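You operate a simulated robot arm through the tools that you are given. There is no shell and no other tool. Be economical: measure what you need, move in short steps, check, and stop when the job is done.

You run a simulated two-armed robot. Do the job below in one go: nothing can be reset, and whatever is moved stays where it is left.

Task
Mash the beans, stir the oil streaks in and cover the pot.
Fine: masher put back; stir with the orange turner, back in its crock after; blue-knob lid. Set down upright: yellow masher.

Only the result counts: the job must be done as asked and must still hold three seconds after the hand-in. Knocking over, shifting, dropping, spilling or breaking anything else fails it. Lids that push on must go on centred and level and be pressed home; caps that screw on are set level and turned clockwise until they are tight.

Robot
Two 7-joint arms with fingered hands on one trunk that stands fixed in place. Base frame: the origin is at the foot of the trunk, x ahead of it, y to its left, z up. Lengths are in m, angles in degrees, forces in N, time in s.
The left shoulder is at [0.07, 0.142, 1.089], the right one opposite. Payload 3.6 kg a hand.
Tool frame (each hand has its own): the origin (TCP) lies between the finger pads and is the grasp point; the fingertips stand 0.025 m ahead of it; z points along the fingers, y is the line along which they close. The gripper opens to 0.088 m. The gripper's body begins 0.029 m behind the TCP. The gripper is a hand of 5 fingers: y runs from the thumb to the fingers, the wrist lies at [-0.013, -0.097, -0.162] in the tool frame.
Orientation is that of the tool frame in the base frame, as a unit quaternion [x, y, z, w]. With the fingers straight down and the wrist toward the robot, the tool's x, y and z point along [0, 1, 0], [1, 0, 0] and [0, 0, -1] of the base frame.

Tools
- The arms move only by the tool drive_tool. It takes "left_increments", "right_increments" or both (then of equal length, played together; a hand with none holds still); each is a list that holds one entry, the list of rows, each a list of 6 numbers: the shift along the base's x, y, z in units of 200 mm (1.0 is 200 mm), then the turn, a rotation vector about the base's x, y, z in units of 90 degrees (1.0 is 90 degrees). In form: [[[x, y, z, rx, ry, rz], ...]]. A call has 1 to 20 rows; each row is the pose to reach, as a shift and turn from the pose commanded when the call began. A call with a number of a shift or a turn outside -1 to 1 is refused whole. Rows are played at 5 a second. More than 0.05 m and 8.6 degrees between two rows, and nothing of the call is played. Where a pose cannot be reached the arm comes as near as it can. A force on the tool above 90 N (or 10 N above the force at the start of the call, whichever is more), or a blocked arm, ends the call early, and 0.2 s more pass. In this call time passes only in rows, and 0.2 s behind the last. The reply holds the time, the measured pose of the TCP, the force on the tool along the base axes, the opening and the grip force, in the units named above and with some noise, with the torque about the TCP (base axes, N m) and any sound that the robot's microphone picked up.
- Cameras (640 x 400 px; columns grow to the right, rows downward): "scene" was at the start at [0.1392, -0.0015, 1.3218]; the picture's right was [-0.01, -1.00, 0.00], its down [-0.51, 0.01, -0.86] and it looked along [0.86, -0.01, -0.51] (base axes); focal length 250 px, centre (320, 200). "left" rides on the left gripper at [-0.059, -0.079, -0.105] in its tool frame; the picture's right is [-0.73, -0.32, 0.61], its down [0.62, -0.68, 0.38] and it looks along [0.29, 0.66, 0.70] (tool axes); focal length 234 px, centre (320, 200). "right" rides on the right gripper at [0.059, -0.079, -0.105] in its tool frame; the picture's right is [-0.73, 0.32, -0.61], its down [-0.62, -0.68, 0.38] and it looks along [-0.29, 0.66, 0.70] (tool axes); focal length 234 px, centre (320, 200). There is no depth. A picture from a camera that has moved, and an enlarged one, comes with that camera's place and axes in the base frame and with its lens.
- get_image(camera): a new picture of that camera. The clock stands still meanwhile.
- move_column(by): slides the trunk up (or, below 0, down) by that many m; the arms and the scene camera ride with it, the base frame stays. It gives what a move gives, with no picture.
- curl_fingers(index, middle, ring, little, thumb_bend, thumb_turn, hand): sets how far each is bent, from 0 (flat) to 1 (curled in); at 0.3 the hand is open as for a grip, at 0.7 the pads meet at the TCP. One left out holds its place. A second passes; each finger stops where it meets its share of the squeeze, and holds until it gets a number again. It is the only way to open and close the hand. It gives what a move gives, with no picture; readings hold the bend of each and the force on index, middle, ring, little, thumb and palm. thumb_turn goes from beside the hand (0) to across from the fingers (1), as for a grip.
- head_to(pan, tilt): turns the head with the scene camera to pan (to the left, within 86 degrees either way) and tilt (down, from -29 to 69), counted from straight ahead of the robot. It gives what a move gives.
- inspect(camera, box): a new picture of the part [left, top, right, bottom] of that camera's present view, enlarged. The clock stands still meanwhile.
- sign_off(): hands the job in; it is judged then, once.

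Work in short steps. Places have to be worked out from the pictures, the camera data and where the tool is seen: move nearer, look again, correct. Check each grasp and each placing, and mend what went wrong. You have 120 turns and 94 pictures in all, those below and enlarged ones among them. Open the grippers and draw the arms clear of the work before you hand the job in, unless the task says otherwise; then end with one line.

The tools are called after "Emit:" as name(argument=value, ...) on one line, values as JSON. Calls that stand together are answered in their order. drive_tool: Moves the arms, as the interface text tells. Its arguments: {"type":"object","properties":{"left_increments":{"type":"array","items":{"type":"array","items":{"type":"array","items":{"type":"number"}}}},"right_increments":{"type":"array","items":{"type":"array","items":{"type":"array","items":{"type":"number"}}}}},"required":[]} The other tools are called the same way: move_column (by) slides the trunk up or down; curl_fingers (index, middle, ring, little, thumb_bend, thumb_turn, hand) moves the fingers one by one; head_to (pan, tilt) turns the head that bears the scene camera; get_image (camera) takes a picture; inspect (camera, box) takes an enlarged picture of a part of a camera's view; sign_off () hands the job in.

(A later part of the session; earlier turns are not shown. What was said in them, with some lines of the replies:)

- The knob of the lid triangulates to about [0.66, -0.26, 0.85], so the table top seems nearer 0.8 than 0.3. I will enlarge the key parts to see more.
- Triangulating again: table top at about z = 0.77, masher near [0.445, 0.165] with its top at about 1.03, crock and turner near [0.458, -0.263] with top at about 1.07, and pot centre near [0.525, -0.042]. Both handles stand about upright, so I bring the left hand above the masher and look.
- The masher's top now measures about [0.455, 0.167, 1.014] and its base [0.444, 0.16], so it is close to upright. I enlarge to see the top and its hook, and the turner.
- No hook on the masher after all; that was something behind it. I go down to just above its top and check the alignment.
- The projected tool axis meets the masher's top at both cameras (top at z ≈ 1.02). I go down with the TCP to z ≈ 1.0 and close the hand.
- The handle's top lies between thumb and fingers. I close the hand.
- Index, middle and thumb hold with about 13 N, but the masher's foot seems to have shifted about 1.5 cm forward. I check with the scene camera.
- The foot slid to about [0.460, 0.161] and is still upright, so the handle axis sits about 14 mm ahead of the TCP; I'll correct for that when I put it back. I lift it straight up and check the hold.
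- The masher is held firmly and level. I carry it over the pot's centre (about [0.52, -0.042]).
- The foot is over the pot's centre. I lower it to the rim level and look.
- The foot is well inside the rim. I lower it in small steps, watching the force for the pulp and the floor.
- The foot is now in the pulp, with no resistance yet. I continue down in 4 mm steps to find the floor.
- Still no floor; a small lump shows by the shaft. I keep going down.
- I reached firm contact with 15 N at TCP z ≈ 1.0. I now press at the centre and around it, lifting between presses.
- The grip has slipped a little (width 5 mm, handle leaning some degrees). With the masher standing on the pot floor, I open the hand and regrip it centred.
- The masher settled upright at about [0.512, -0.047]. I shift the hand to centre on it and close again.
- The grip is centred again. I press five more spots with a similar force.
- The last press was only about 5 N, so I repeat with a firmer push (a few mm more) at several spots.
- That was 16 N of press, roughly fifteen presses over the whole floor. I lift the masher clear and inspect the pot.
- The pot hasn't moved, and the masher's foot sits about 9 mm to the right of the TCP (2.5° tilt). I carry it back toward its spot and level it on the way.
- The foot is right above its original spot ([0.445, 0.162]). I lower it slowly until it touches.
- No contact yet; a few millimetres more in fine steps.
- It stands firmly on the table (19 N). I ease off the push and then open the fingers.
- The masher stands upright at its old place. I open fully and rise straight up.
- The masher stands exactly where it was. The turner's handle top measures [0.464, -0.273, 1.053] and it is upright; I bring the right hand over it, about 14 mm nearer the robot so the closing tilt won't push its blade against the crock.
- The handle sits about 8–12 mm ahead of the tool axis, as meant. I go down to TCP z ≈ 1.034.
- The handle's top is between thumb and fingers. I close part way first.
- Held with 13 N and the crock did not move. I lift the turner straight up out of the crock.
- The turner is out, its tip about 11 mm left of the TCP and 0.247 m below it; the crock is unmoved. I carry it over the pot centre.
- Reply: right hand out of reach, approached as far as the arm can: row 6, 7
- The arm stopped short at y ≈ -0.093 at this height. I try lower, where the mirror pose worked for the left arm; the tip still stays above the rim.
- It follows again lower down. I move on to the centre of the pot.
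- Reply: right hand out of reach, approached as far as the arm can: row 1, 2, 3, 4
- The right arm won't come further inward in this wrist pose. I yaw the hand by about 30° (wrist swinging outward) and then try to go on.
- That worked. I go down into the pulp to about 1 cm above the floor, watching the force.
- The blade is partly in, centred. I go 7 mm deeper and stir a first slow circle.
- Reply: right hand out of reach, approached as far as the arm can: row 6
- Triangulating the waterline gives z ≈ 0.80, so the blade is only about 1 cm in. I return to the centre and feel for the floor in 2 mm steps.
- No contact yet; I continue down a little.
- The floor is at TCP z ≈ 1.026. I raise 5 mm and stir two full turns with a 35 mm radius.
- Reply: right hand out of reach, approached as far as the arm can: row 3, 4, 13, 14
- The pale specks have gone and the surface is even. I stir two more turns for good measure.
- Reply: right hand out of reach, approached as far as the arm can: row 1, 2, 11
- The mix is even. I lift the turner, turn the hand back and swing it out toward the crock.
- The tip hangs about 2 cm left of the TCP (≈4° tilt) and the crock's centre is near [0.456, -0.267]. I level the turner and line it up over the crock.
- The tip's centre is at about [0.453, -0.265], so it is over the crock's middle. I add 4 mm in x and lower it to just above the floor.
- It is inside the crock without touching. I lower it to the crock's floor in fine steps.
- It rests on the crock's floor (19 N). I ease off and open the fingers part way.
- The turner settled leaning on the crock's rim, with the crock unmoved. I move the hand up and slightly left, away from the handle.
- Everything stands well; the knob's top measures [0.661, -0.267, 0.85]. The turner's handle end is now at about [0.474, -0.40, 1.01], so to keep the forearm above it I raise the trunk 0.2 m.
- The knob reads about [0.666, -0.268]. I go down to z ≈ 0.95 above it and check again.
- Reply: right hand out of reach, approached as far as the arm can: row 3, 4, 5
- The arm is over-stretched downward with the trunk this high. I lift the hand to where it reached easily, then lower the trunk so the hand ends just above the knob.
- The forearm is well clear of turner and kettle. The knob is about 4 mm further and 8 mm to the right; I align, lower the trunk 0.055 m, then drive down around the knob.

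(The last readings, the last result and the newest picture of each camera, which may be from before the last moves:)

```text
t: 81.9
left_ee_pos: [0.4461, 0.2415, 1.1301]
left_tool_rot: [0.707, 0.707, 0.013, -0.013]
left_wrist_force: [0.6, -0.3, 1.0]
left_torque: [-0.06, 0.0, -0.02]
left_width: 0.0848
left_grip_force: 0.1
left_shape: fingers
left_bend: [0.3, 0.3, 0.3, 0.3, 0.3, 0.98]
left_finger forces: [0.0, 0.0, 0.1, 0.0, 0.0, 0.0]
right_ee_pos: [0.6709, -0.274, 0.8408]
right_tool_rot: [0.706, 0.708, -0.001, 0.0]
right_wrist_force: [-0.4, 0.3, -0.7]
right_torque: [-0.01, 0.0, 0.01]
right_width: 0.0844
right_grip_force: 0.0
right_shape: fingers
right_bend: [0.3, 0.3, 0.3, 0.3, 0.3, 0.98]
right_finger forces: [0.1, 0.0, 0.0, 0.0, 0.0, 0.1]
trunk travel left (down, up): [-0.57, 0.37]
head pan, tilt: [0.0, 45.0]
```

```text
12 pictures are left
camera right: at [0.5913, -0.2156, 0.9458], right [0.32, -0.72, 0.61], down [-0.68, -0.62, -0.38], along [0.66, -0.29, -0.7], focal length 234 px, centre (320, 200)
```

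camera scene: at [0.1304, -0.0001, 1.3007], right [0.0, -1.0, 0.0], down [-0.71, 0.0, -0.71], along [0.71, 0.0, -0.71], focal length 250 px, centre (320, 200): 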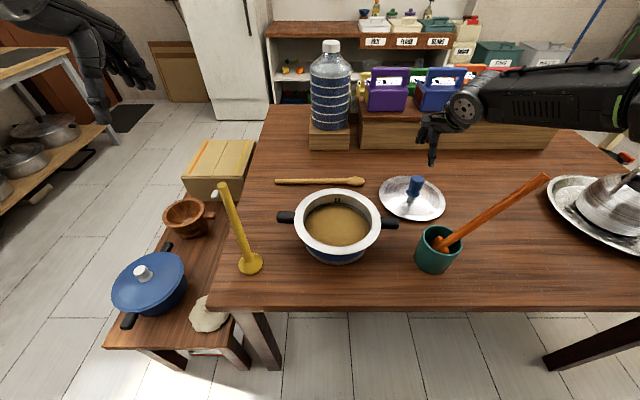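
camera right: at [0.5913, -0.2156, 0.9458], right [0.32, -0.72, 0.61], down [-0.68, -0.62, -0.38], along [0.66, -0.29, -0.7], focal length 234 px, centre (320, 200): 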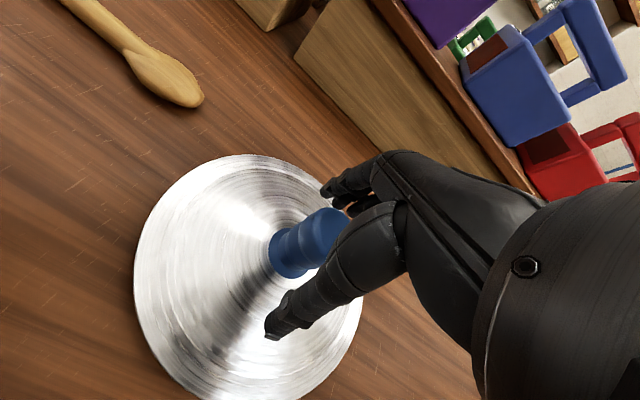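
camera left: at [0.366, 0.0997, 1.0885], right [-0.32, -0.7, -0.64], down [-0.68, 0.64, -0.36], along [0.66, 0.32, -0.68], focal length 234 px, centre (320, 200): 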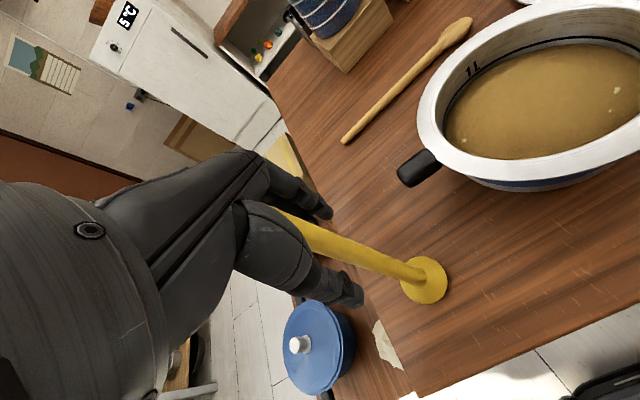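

The knob is between the fingers. I close the hand on it.

Emit:
curl_fingers(hand="right", index=0.8, middle=0.8, ring=0.8, little=0.8, thumb_bend=0.8)

Emit:
get_image(camera="right")

```text
t: 82.9
left_ee_pos: [0.4461, 0.2425, 1.1309]
left_tool_rot: [0.707, 0.707, 0.014, -0.014]
left_wrist_force: [-0.3, -0.6, -0.3]
left_torque: [0.0, -0.02, -0.03]
left_width: 0.0847
left_grip_force: 0.0
left_shape: fingers
left_bend: [0.3, 0.3, 0.3, 0.3, 0.3, 0.98]
left_finger forces: [0.0, 0.0, 0.1, 0.0, 0.0, 0.1]
right_ee_pos: [0.6707, -0.2744, 0.8419]
right_tool_rot: [0.707, 0.707, -0.001, -0.001]
right_wrist_force: [-0.3, 0.2, 0.0]
right_torque: [-0.02, -0.04, 0.03]
right_width: 0.0266
right_grip_force: 20.2
right_shape: fingers
right_bend: [0.71, 0.64, 0.73, 0.8, 0.55, 0.99]
right_finger forces: [6.8, 6.7, 7.5, 0.0, 18.8, 0.0]
trunk travel left (down, up): [-0.57, 0.37]
head pan, tilt: [0.0, 45.0]
```

```text
11 pictures are left
camera right: at [0.5912, -0.2156, 0.9462], right [0.32, -0.73, 0.61], down [-0.68, -0.62, -0.38], along [0.66, -0.29, -0.7], focal length 234 px, centre (320, 200)
```

right: 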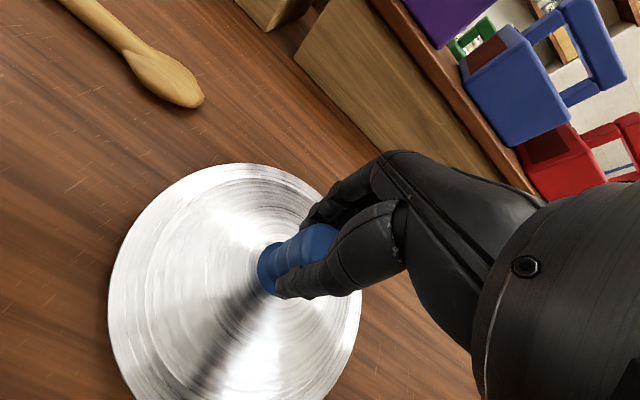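

A firm hold (20 N with three fingers and thumb). I lift with the trunk and look at the lid's tilt.

Emit:
move_column(by=0.12)

Emit:
drive_tool(right_increments=[[[-0.04, 0.1, 0.02, 0, 0, 0.04], [-0.13, 0.25, 0.04, 0, 0, 0.11], [-0.25, 0.4, 0.05, 0, 0, 0.18], [-0.37, 0.56, 0.05, 0, 0, 0.25], [-0.49, 0.72, 0.05, 0, 0, 0.32], [-0.61, 0.88, 0.05, 0, 0, 0.34], [-0.7, 1.0, 0.05, 0, 0, 0.34]]])

Emit:
get_image(camera="scene")

```text
t: 84.4
left_ee_pos: [0.4459, 0.243, 1.2499]
left_tool_rot: [0.707, 0.707, 0.015, -0.015]
left_wrist_force: [0.6, -0.3, 0.1]
left_torque: [-0.03, 0.01, 0.0]
left_width: 0.0846
left_grip_force: 0.0
left_shape: fingers
left_bend: [0.3, 0.3, 0.3, 0.3, 0.3, 0.98]
left_finger forces: [0.0, 0.0, 0.0, 0.0, 0.0, 0.1]
right_ee_pos: [0.6703, -0.2743, 0.9616]
right_tool_rot: [0.707, 0.707, -0.001, -0.001]
right_wrist_force: [-0.1, 0.3, -0.5]
right_torque: [0.01, 0.01, -0.02]
right_width: 0.0264
right_grip_force: 20.0
right_shape: fingers
right_bend: [0.71, 0.64, 0.73, 0.8, 0.55, 0.99]
right_finger forces: [6.8, 6.7, 7.5, 0.0, 18.8, 0.0]
trunk travel left (down, up): [-0.69, 0.25]
head pan, tilt: [0.0, 45.0]
```

```text
t: 86.0
left_ee_pos: [0.4455, 0.242, 1.2508]
left_tool_rot: [0.708, 0.706, 0.013, -0.014]
left_wrist_force: [-0.3, -0.3, 0.5]
left_torque: [0.02, 0.01, 0.03]
left_width: 0.0848
left_grip_force: 0.1
left_shape: fingers
left_bend: [0.3, 0.3, 0.3, 0.3, 0.3, 0.98]
left_finger forces: [0.1, 0.1, 0.0, 0.1, 0.0, 0.1]
right_ee_pos: [0.5305, -0.0733, 0.9715]
right_tool_rot: [0.494, 0.869, 0.0, 0.001]
right_wrist_force: [-0.4, -0.4, -0.2]
right_torque: [0.0, -0.07, 0.0]
right_width: 0.0264
right_grip_force: 20.5
right_shape: fingers
right_bend: [0.71, 0.64, 0.73, 0.8, 0.55, 0.99]
right_finger forces: [7.2, 6.5, 8.2, 0.1, 18.1, 0.1]
trunk travel left (down, up): [-0.69, 0.25]
head pan, tilt: [0.0, 45.0]
```

```text
10 pictures are left
camera scene: at [0.1307, 0.0004, 1.3657], right [0.0, -1.0, 0.0], down [-0.71, 0.0, -0.71], along [0.71, 0.0, -0.71], focal length 250 px, centre (320, 200)
```

scene: 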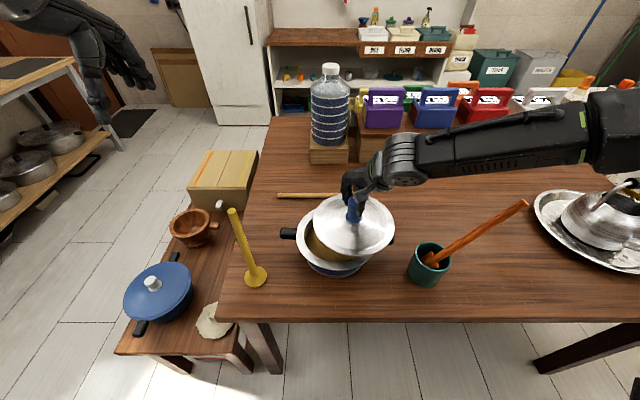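

The lid is nearly above the pot. I enlarge to judge its tilt and centre.

Emit:
inspect(camera="scene", box=[270, 160, 430, 285])

Emit:
get_image(camera="right")

```text
3.20 times, centred on (350, 222) of scene
camera zoom: at [0.1307, 0.0004, 1.3657], right [0.0, -1.0, 0.0], down [-0.71, 0.0, -0.71], along [0.71, 0.0, -0.71], focal length 801 px, centre (224, 128)
```

zoom: 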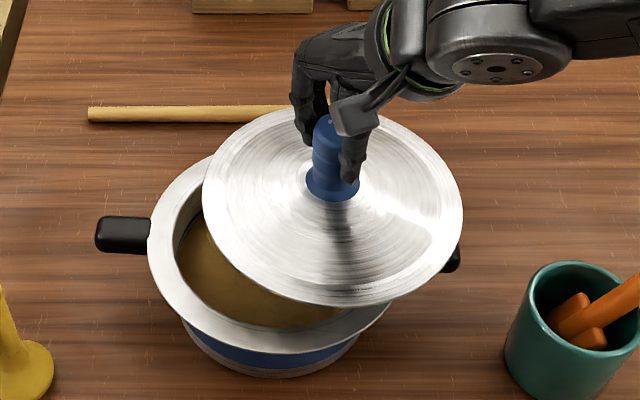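

```text
8 pictures are left
camera right: at [0.4314, -0.0635, 1.0765], right [0.65, -0.46, 0.61], down [-0.27, -0.88, -0.38], along [0.71, 0.08, -0.7], focal length 234 px, centre (320, 200)
```

right: 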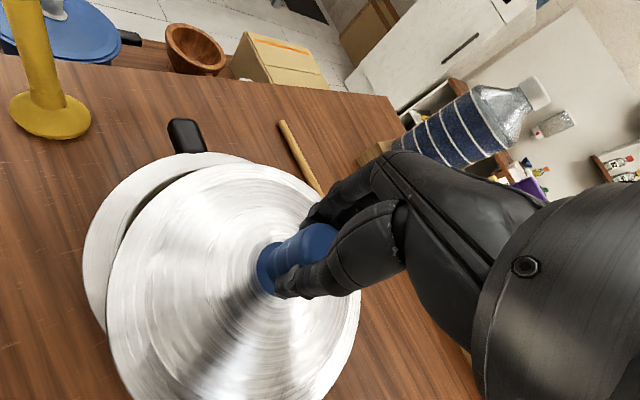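

The lid is level within about 2°, centred at [0.522, -0.081] by both cameras; the pot centre is [0.5205, -0.043]. I shift the lid 38 mm left and lower it part way.

Emit:
drive_tool(right_increments=[[[-0.005, 0.1, 0, 0, 0, 0], [-0.01, 0.19, 0, 0, 0, 0], [-0.01, 0.19, -0.1, 0, 0, 0], [-0.01, 0.19, -0.15, 0, 0, 0]]])

Emit:
inspect(camera="scene", box=[270, 160, 430, 285])

```text
t: 87.0
left_ee_pos: [0.4462, 0.242, 1.2512]
left_tool_rot: [0.707, 0.707, 0.013, -0.014]
left_wrist_force: [-1.2, -0.6, 0.4]
left_torque: [-0.01, -0.03, 0.0]
left_width: 0.0844
left_grip_force: 0.0
left_shape: fingers
left_bend: [0.3, 0.3, 0.3, 0.3, 0.3, 0.98]
left_finger forces: [0.0, 0.1, 0.0, 0.0, 0.0, 0.0]
right_ee_pos: [0.5158, -0.0619, 0.9573]
right_tool_rot: [0.494, 0.869, 0.0, 0.0]
right_wrist_force: [-0.4, 0.9, -0.4]
right_torque: [0.04, 0.01, 0.01]
right_width: 0.0264
right_grip_force: 20.2
right_shape: fingers
right_bend: [0.71, 0.64, 0.73, 0.8, 0.55, 0.99]
right_finger forces: [7.1, 6.5, 8.1, 0.1, 18.1, 0.1]
right hand out of reach, approached as far as the arm can: row 1, 2, 3, 4
trunk travel left (down, up): [-0.69, 0.25]
head pan, tilt: [0.0, 45.0]
```

```text
3.20 times, centred on (350, 222) of scene
camera zoom: at [0.1308, 0.0, 1.3657], right [0.0, -1.0, 0.0], down [-0.71, 0.0, -0.71], along [0.71, 0.0, -0.71], focal length 801 px, centre (224, 128)
```

zoom: 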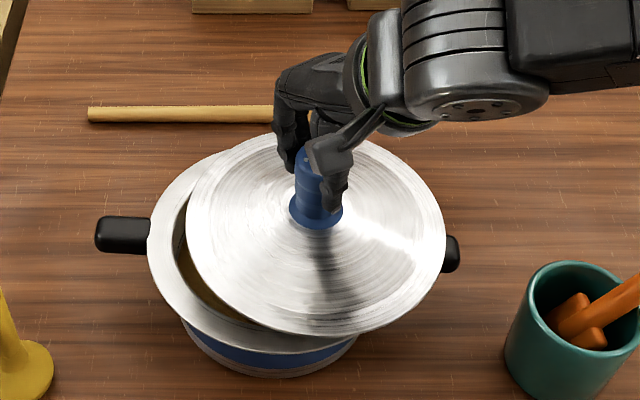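

I need more inward reach, so I yaw the hand another 30° and then try the shift again.

Emit:
drive_tool(right_increments=[[[0, 0, 0, 0, 0, 0.085], [0, 0, 0, 0, 0, 0.17], [0, 0, 0, 0, 0, 0.255], [0, 0, 0, 0, 0, 0.34], [0.02, 0.07, 0, 0, 0, 0.34], [0.04, 0.15, 0, 0, 0, 0.34], [0.04, 0.15, 0, 0, 0, 0.34]]])

Emit:
inspect(camera="scene", box=[270, 160, 430, 285])

```text
t: 88.6
left_ee_pos: [0.4452, 0.242, 1.2501]
left_tool_rot: [0.707, 0.707, 0.014, -0.015]
left_wrist_force: [0.8, -0.2, 0.6]
left_torque: [0.02, -0.01, 0.0]
left_width: 0.0847
left_grip_force: 0.1
left_shape: fingers
left_bend: [0.3, 0.3, 0.3, 0.3, 0.3, 0.98]
left_finger forces: [0.1, 0.0, 0.0, 0.1, 0.0, 0.0]
right_ee_pos: [0.5125, -0.0487, 0.9681]
right_tool_rot: [0.249, 0.969, -0.001, -0.001]
right_wrist_force: [-0.7, -0.3, -1.0]
right_torque: [0.02, 0.0, 0.03]
right_width: 0.0262
right_grip_force: 20.2
right_shape: fingers
right_bend: [0.71, 0.64, 0.74, 0.8, 0.55, 0.98]
right_finger forces: [7.1, 6.4, 8.7, 0.1, 17.8, 0.0]
right hand out of reach, approached as far as the arm can: row 5, 6, 7
trunk travel left (down, up): [-0.69, 0.25]
head pan, tilt: [0.0, 45.0]
```

```text
3.20 times, centred on (350, 222) of scene
camera zoom: at [0.1309, -0.0002, 1.3656], right [0.0, -1.0, 0.0], down [-0.71, 0.0, -0.71], along [0.71, 0.0, -0.71], focal length 801 px, centre (224, 128)
```

zoom: 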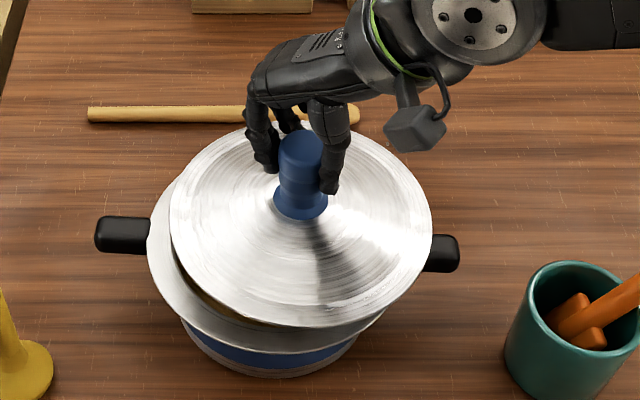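

The inward reach is better with the trunk lower relative to the hand. I raise the hand 0.14 m, lower the trunk by the same, and retry the shift.

Emit:
drive_tool(right_increments=[[[0, 0, 0.2, 0, 0, 0], [0, 0, 0.4, 0, 0, 0], [0, 0, 0.6, 0, 0, 0], [0, 0, 0.72, 0, 0, 0]]])

Emit:
move_column(by=-0.14)

Emit:
drive_tool(right_increments=[[[0.02, 0.03, 0, 0, 0, 0], [0.04, 0.06, 0, 0, 0, 0], [0.055, 0.085, 0, 0, 0, 0], [0.055, 0.085, 0, 0, 0, 0]]])

```text
t: 89.6
left_ee_pos: [0.4448, 0.2417, 1.2506]
left_tool_rot: [0.707, 0.707, 0.014, -0.014]
left_wrist_force: [-0.7, -0.2, 1.1]
left_torque: [-0.01, 0.03, 0.01]
left_width: 0.0846
left_grip_force: 0.0
left_shape: fingers
left_bend: [0.3, 0.3, 0.3, 0.3, 0.3, 0.98]
left_finger forces: [0.1, 0.0, 0.1, 0.1, 0.0, 0.0]
right_ee_pos: [0.5124, -0.0482, 1.1121]
right_tool_rot: [0.248, 0.969, -0.001, 0.0]
right_wrist_force: [-0.5, 0.5, -0.6]
right_torque: [0.03, -0.05, -0.04]
right_width: 0.0262
right_grip_force: 19.7
right_shape: fingers
right_bend: [0.71, 0.64, 0.74, 0.8, 0.55, 0.98]
right_finger forces: [6.9, 6.6, 8.0, 0.1, 17.5, 0.1]
trunk travel left (down, up): [-0.69, 0.25]
head pan, tilt: [0.0, 45.0]
```

```text
t: 91.2
left_ee_pos: [0.4459, 0.2417, 1.1122]
left_tool_rot: [0.707, 0.707, 0.013, -0.013]
left_wrist_force: [0.6, -0.8, -0.2]
left_torque: [-0.02, 0.0, -0.04]
left_width: 0.0846
left_grip_force: 0.0
left_shape: fingers
left_bend: [0.3, 0.3, 0.3, 0.3, 0.3, 0.98]
left_finger forces: [0.1, 0.0, 0.1, 0.0, 0.0, 0.1]
right_ee_pos: [0.5127, -0.0483, 0.9724]
right_tool_rot: [0.248, 0.969, 0.0, 0.0]
right_wrist_force: [0.7, 0.8, -1.1]
right_torque: [-0.02, 0.0, -0.01]
right_width: 0.0262
right_grip_force: 19.4
right_shape: fingers
right_bend: [0.71, 0.64, 0.74, 0.8, 0.55, 0.98]
right_finger forces: [6.9, 6.5, 8.1, 0.0, 17.6, 0.0]
trunk travel left (down, up): [-0.55, 0.39]
head pan, tilt: [0.0, 45.0]
```

```text
t: 92.2
left_ee_pos: [0.4436, 0.2413, 1.1106]
left_tool_rot: [0.707, 0.707, 0.013, -0.013]
left_wrist_force: [-0.4, 0.7, 0.7]
left_torque: [0.02, -0.02, -0.02]
left_width: 0.0846
left_grip_force: 0.2
left_shape: fingers
left_bend: [0.3, 0.3, 0.3, 0.3, 0.3, 0.98]
left_finger forces: [0.0, 0.0, 0.1, 0.0, 0.1, 0.0]
right_ee_pos: [0.5239, -0.0316, 0.973]
right_tool_rot: [0.249, 0.968, 0.0, 0.0]
right_wrist_force: [0.1, 0.1, -1.0]
right_torque: [0.0, 0.0, -0.04]
right_width: 0.0261
right_grip_force: 19.6
right_shape: fingers
right_bend: [0.71, 0.64, 0.74, 0.8, 0.55, 0.98]
right_finger forces: [6.9, 6.5, 8.1, 0.1, 17.5, 0.1]
trunk travel left (down, up): [-0.55, 0.39]
head pan, tilt: [0.0, 45.0]
```

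Reached the planned spot. I lower to about 2 cm above the rim and check the centring.

Emit:
drive_tool(right_increments=[[[0, 0, -0.08, 0, 0, 0], [0, 0, -0.16, 0, 0, 0]]])

Emit:
inspect(camera="scene", box=[270, 160, 430, 285])

```text
t: 92.8
left_ee_pos: [0.445, 0.2427, 1.1097]
left_tool_rot: [0.707, 0.707, 0.013, -0.014]
left_wrist_force: [-0.7, 0.1, 0.5]
left_torque: [-0.01, 0.05, -0.01]
left_width: 0.0841
left_grip_force: 0.1
left_shape: fingers
left_bend: [0.3, 0.3, 0.3, 0.3, 0.3, 0.98]
left_finger forces: [0.1, 0.0, 0.0, 0.1, 0.1, 0.1]
right_ee_pos: [0.5231, -0.033, 0.9392]
right_tool_rot: [0.249, 0.969, 0.0, 0.001]
right_wrist_force: [0.4, 0.3, -1.3]
right_torque: [0.0, -0.02, 0.0]
right_width: 0.0264
right_grip_force: 19.8
right_shape: fingers
right_bend: [0.71, 0.64, 0.74, 0.8, 0.55, 0.98]
right_finger forces: [6.7, 6.6, 7.9, 0.0, 17.4, 0.0]
trunk travel left (down, up): [-0.55, 0.39]
head pan, tilt: [0.0, 45.0]
```

```text
3.20 times, centred on (350, 222) of scene
camera zoom: at [0.1308, -0.0002, 1.2256], right [0.0, -1.0, 0.0], down [-0.71, 0.0, -0.71], along [0.71, 0.0, -0.71], focal length 801 px, centre (224, 128)
```

zoom: 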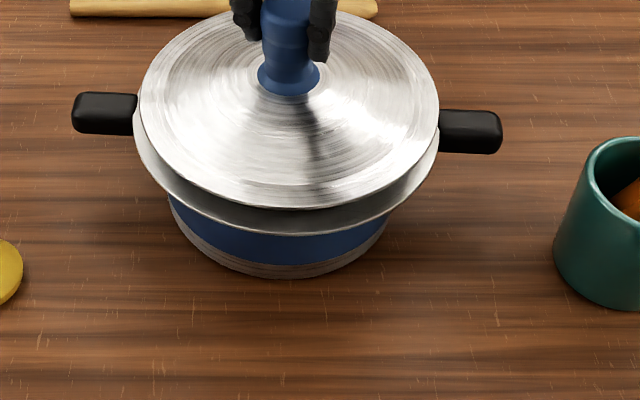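

The lid is centred on the pot within about 2 mm. I nudge it 2 mm forward and lower it to contact in small steps.

Emit:
drive_tool(right_increments=[[[0.01, 0, -0.04, 0, 0, 0], [0.01, 0, -0.07, 0, 0, 0], [0.01, 0, -0.08, 0, 0, 0], [0.01, 0, -0.09, 0, 0, 0], [0.01, 0, -0.1, 0, 0, 0]]])

```text
t: 94.0
left_ee_pos: [0.4452, 0.2416, 1.1097]
left_tool_rot: [0.707, 0.707, 0.013, -0.014]
left_wrist_force: [0.5, 0.4, -0.1]
left_torque: [-0.02, -0.02, 0.03]
left_width: 0.0844
left_grip_force: 0.1
left_shape: fingers
left_bend: [0.3, 0.3, 0.3, 0.3, 0.3, 0.98]
left_finger forces: [0.0, 0.0, 0.0, 0.0, 0.0, 0.0]
right_ee_pos: [0.525, -0.0324, 0.9204]
right_tool_rot: [0.249, 0.969, 0.0, 0.0]
right_wrist_force: [2.0, 0.1, 0.5]
right_torque: [-0.03, -0.02, 0.02]
right_width: 0.0262
right_grip_force: 20.9
right_shape: fingers
right_bend: [0.71, 0.64, 0.74, 0.8, 0.55, 0.98]
right_finger forces: [7.1, 6.7, 9.8, 0.0, 17.1, 0.0]
trunk travel left (down, up): [-0.55, 0.39]
head pan, tilt: [0.0, 45.0]
```

First faint contact (2 N). I continue down gently.

Emit:
drive_tool(right_increments=[[[0, 0, -0.01, 0, 0, 0], [0, 0, -0.02, 0, 0, 0], [0, 0, -0.03, 0, 0, 0], [0, 0, -0.04, 0, 0, 0]]])

Emit:
inspect(camera="scene", box=[270, 160, 430, 285])

```text
t: 95.0
left_ee_pos: [0.4453, 0.2427, 1.1105]
left_tool_rot: [0.708, 0.706, 0.014, -0.015]
left_wrist_force: [-0.2, 0.3, 0.9]
left_torque: [0.03, 0.0, -0.01]
left_width: 0.0845
left_grip_force: 0.1
left_shape: fingers
left_bend: [0.3, 0.3, 0.3, 0.3, 0.3, 0.98]
left_finger forces: [0.0, 0.0, 0.0, 0.0, 0.0, 0.1]
right_ee_pos: [0.5274, -0.0317, 0.9146]
right_tool_rot: [0.248, 0.969, 0.003, 0.003]
right_wrist_force: [14.4, -0.3, 26.4]
right_torque: [-0.11, -0.24, 0.15]
right_width: 0.0262
right_grip_force: 28.1
right_shape: fingers
right_bend: [0.71, 0.64, 0.75, 0.8, 0.55, 0.98]
right_finger forces: [8.8, 9.6, 18.1, 0.0, 18.6, 0.0]
trunk travel left (down, up): [-0.55, 0.39]
head pan, tilt: [0.0, 45.0]
```

```text
3.20 times, centred on (350, 222) of scene
camera zoom: at [0.1301, -0.0003, 1.2261], right [0.0, -1.0, 0.0], down [-0.71, 0.0, -0.71], along [0.71, 0.0, -0.71], focal length 801 px, centre (224, 128)
```

zoom: 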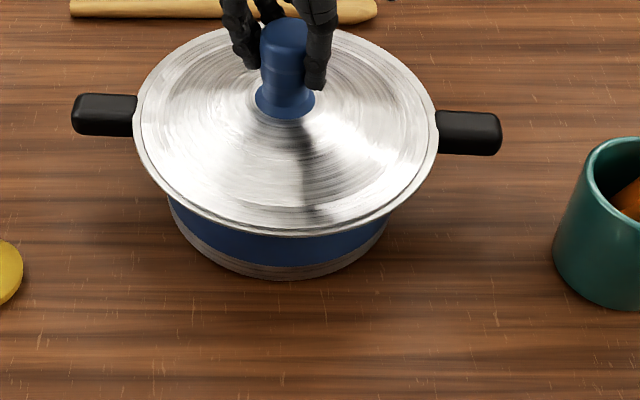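

The lid lies on the rim, but a 14 N side force says it should go a few mm further in +x. I lift slightly, shift 4 mm forward, and lower again.

Emit:
drive_tool(right_increments=[[[0, 0, 0.04, 0, 0, 0], [0.02, 0, 0.04, 0, 0, 0], [0.02, 0, 0.02, 0, 0, 0], [0.02, 0, 0, 0, 0, 0]]])

```text
t: 96.0
left_ee_pos: [0.444, 0.2418, 1.1126]
left_tool_rot: [0.707, 0.707, 0.015, -0.013]
left_wrist_force: [0.3, 0.2, 0.3]
left_torque: [0.0, 0.01, 0.0]
left_width: 0.0843
left_grip_force: 0.2
left_shape: fingers
left_bend: [0.3, 0.3, 0.3, 0.3, 0.3, 0.98]
left_finger forces: [0.0, 0.0, 0.1, 0.0, 0.0, 0.1]
right_ee_pos: [0.5287, -0.0316, 0.914]
right_tool_rot: [0.248, 0.969, 0.001, 0.002]
right_wrist_force: [2.1, -1.4, 17.3]
right_torque: [-0.04, -0.05, 0.07]
right_width: 0.0264
right_grip_force: 23.5
right_shape: fingers
right_bend: [0.71, 0.64, 0.75, 0.8, 0.54, 0.98]
right_finger forces: [7.6, 7.5, 11.7, 0.1, 19.9, 0.0]
trunk travel left (down, up): [-0.55, 0.39]
head pan, tilt: [0.0, 45.0]
```

Now it seats with almost no side force. I press it down a bit more firmly.

Emit:
drive_tool(right_increments=[[[0, 0, -0.01, 0, 0, 0], [0, 0, -0.02, 0, 0, 0], [0, 0, -0.03, 0, 0, 0], [0, 0, -0.03, 0, 0, 0]]])

Emit:
inspect(camera="scene", box=[270, 160, 430, 285])

```text
t: 97.0
left_ee_pos: [0.4412, 0.2429, 1.1108]
left_tool_rot: [0.707, 0.707, 0.015, -0.012]
left_wrist_force: [0.4, -0.4, -0.3]
left_torque: [0.02, 0.01, -0.02]
left_width: 0.0843
left_grip_force: 0.0
left_shape: fingers
left_bend: [0.3, 0.3, 0.3, 0.3, 0.3, 0.98]
left_finger forces: [0.0, 0.0, 0.0, 0.1, 0.0, 0.0]
right_ee_pos: [0.5278, -0.0315, 0.9077]
right_tool_rot: [0.248, 0.969, 0.0, 0.002]
right_wrist_force: [5.2, 0.9, 31.6]
right_torque: [0.03, -0.3, 0.01]
right_width: 0.0269
right_grip_force: 28.1
right_shape: fingers
right_bend: [0.72, 0.64, 0.75, 0.8, 0.55, 0.98]
right_finger forces: [9.7, 11.2, 13.3, 0.0, 22.2, 0.1]
trunk travel left (down, up): [-0.55, 0.39]
head pan, tilt: [0.0, 45.0]
```

```text
3.20 times, centred on (350, 222) of scene
camera zoom: at [0.1274, 0.0004, 1.2261], right [0.0, -1.0, 0.0], down [-0.71, 0.0, -0.71], along [0.71, 0.0, -0.71], focal length 801 px, centre (224, 128)
```

zoom: 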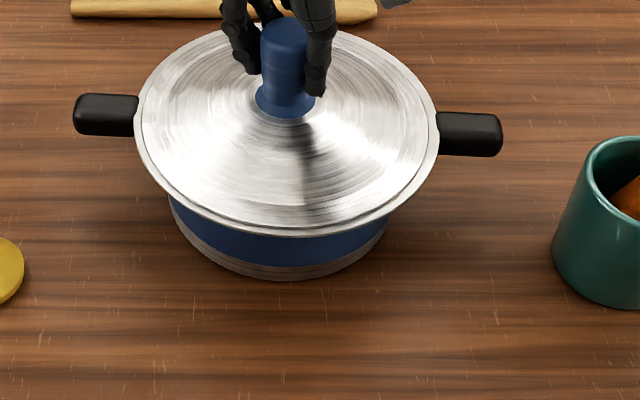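

The lid is level and concentric with the rim under 32 N. I ease off the push, then open the hand.

Emit:
drive_tool(right_increments=[[[0, 0, 0.015, 0, 0, 0], [0, 0, 0.025, 0, 0, 0]]])

Emit:
curl_fingers(hand="right", index=0.3, middle=0.3, ring=0.3, little=0.3, thumb_bend=0.3)

Emit:
drive_tool(right_increments=[[[0, 0, 0.1, 0, 0, 0], [0, 0, 0.25, 0, 0, 0], [0, 0, 0.4, 0, 0, 0], [0, 0, 0.55, 0, 0, 0], [0, 0, 0.7, 0, 0, 0]]])

Emit:
inspect(camera="scene", box=[200, 130, 520, 330])

```text
t: 97.6
left_ee_pos: [0.4439, 0.242, 1.1103]
left_tool_rot: [0.707, 0.707, 0.013, -0.014]
left_wrist_force: [0.7, -0.2, 0.6]
left_torque: [0.02, 0.03, 0.0]
left_width: 0.0846
left_grip_force: 0.0
left_shape: fingers
left_bend: [0.3, 0.3, 0.3, 0.3, 0.3, 0.98]
left_finger forces: [0.0, 0.0, 0.0, 0.1, 0.0, 0.0]
right_ee_pos: [0.5276, -0.0326, 0.909]
right_tool_rot: [0.248, 0.969, -0.003, -0.001]
right_wrist_force: [-0.1, 0.2, 4.7]
right_torque: [0.37, -0.3, 0.02]
right_width: 0.027
right_grip_force: 23.8
right_shape: fingers
right_bend: [0.71, 0.64, 0.74, 0.8, 0.55, 0.98]
right_finger forces: [8.6, 9.6, 8.3, 0.0, 21.0, 0.0]
trunk travel left (down, up): [-0.55, 0.39]
head pan, tilt: [0.0, 45.0]
```

```text
t: 98.6
left_ee_pos: [0.4461, 0.2421, 1.1105]
left_tool_rot: [0.707, 0.707, 0.014, -0.013]
left_wrist_force: [0.2, -0.4, 0.1]
left_torque: [0.0, -0.03, 0.03]
left_width: 0.0843
left_grip_force: 0.0
left_shape: fingers
left_bend: [0.3, 0.3, 0.3, 0.3, 0.3, 0.98]
left_finger forces: [0.1, 0.0, 0.2, 0.0, 0.1, 0.1]
right_ee_pos: [0.53, -0.0324, 0.9108]
right_tool_rot: [0.249, 0.969, 0.0, 0.0]
right_wrist_force: [-0.2, 0.2, -0.3]
right_torque: [0.01, 0.03, 0.01]
right_width: 0.0844
right_grip_force: 0.0
right_shape: fingers
right_bend: [0.3, 0.3, 0.3, 0.3, 0.3, 0.98]
right_finger forces: [0.1, 0.0, 0.1, 0.0, 0.1, 0.0]
trunk travel left (down, up): [-0.55, 0.39]
head pan, tilt: [0.0, 45.0]
```

```text
t: 99.8
left_ee_pos: [0.4449, 0.2419, 1.1105]
left_tool_rot: [0.707, 0.707, 0.013, -0.013]
left_wrist_force: [1.1, -0.2, -0.2]
left_torque: [0.02, 0.01, 0.01]
left_width: 0.0842
left_grip_force: 0.1
left_shape: fingers
left_bend: [0.3, 0.3, 0.3, 0.3, 0.3, 0.98]
left_finger forces: [0.0, 0.0, 0.1, 0.1, 0.0, 0.1]
right_ee_pos: [0.5273, -0.0356, 1.0299]
right_tool_rot: [0.249, 0.969, 0.001, 0.001]
right_wrist_force: [0.1, 0.3, 0.3]
right_torque: [0.01, 0.0, -0.02]
right_width: 0.0845
right_grip_force: 0.1
right_shape: fingers
right_bend: [0.3, 0.3, 0.3, 0.3, 0.3, 0.98]
right_finger forces: [0.0, 0.1, 0.0, 0.0, 0.0, 0.0]
right hand out of reach, approached as far as the arm can: row 5
trunk travel left (down, up): [-0.55, 0.39]
head pan, tilt: [0.0, 45.0]
```

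```text
2.00 times, centred on (360, 230) of scene
camera zoom: at [0.1305, -0.0001, 1.2257], right [0.0, -1.0, 0.0], down [-0.71, 0.0, -0.71], along [0.71, 0.0, -0.71], focal length 501 px, centre (240, 140)
```

zoom: 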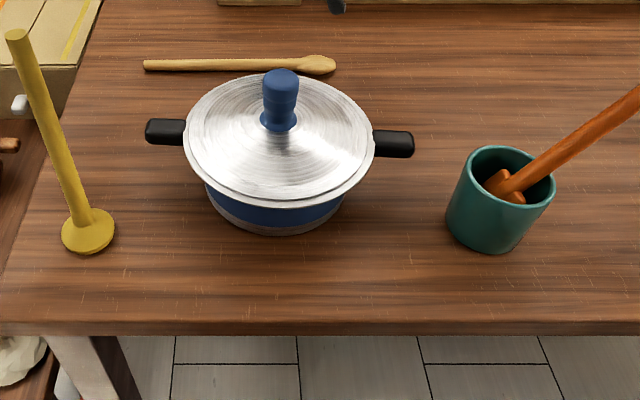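

The lid sits level and centred, the masher is upright and the turner is in its crock. I raise the trunk to draw both hands clear, and move the right hand aside.

Emit:
move_column(by=0.22)

Emit:
drive_tool(right_increments=[[[0, -0.2, 0, 0, 0, -0.08], [0, -0.4, 0, 0, 0, -0.16], [0, -0.6, 0, 0, 0, -0.24], [0, -0.8, 0, 0, 0, -0.32], [0, -1.0, 0, 0, 0, -0.4]]])

Emit:
get_image(camera="scene")

```text
t: 102.2
left_ee_pos: [0.4442, 0.2407, 1.33]
left_tool_rot: [0.707, 0.707, 0.014, -0.014]
left_wrist_force: [0.8, 0.1, 1.0]
left_torque: [-0.01, -0.02, 0.0]
left_width: 0.0844
left_grip_force: 0.0
left_shape: fingers
left_bend: [0.3, 0.3, 0.3, 0.3, 0.3, 0.98]
left_finger forces: [0.0, 0.1, 0.0, 0.0, 0.0, 0.1]
right_ee_pos: [0.5262, -0.0369, 1.2508]
right_tool_rot: [0.249, 0.969, 0.001, 0.001]
right_wrist_force: [-0.8, -0.4, 0.6]
right_torque: [-0.02, 0.02, 0.0]
right_width: 0.0845
right_grip_force: 0.1
right_shape: fingers
right_bend: [0.3, 0.3, 0.3, 0.3, 0.3, 0.98]
right_finger forces: [0.0, 0.0, 0.0, 0.0, 0.0, 0.0]
trunk travel left (down, up): [-0.77, 0.17]
head pan, tilt: [0.0, 45.0]
```

```text
t: 103.4
left_ee_pos: [0.4443, 0.2412, 1.3309]
left_tool_rot: [0.707, 0.707, 0.014, -0.014]
left_wrist_force: [-0.3, -0.1, -0.1]
left_torque: [0.0, 0.0, -0.01]
left_width: 0.0845
left_grip_force: 0.0
left_shape: fingers
left_bend: [0.3, 0.3, 0.3, 0.3, 0.3, 0.98]
left_finger forces: [0.1, 0.0, 0.0, 0.0, 0.1, 0.0]
right_ee_pos: [0.5239, -0.239, 1.249]
right_tool_rot: [0.537, 0.844, 0.001, 0.001]
right_wrist_force: [0.7, -0.7, 0.0]
right_torque: [0.03, 0.02, -0.03]
right_width: 0.0847
right_grip_force: 0.0
right_shape: fingers
right_bend: [0.3, 0.3, 0.3, 0.3, 0.3, 0.98]
right_finger forces: [0.0, 0.1, 0.0, 0.0, 0.0, 0.0]
trunk travel left (down, up): [-0.77, 0.17]
head pan, tilt: [0.0, 45.0]
```

```text
1 pictures are left
camera scene: at [0.1295, -0.0016, 1.4458], right [0.0, -1.0, 0.0], down [-0.71, 0.0, -0.71], along [0.71, 0.0, -0.71], focal length 250 px, centre (320, 200)
```

scene: 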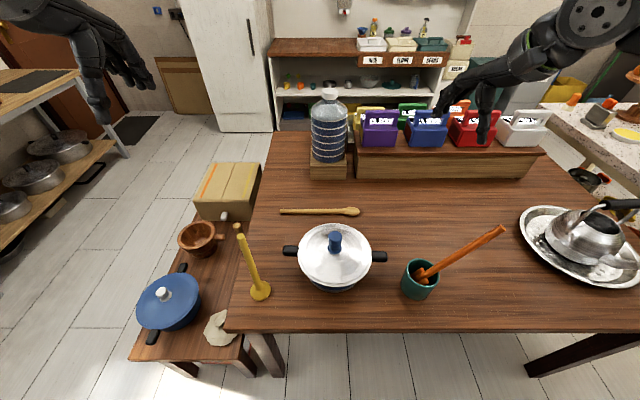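

Everything is in place and both hands are open and clear, so I hand the job in.

Emit:
sign_off()

```text
The job is handed in.
```

I mashed the beans, stirred the oil streaks in and put the blue-knob lid on the pot, centred and level. The yellow masher stands upright where it was. The orange turner is back in its crock, but it leans on the rim instead of standing straight as before. I couldn't see the beans under the surface, so I judged the mashing only by about fifteen presses across the pot floor.
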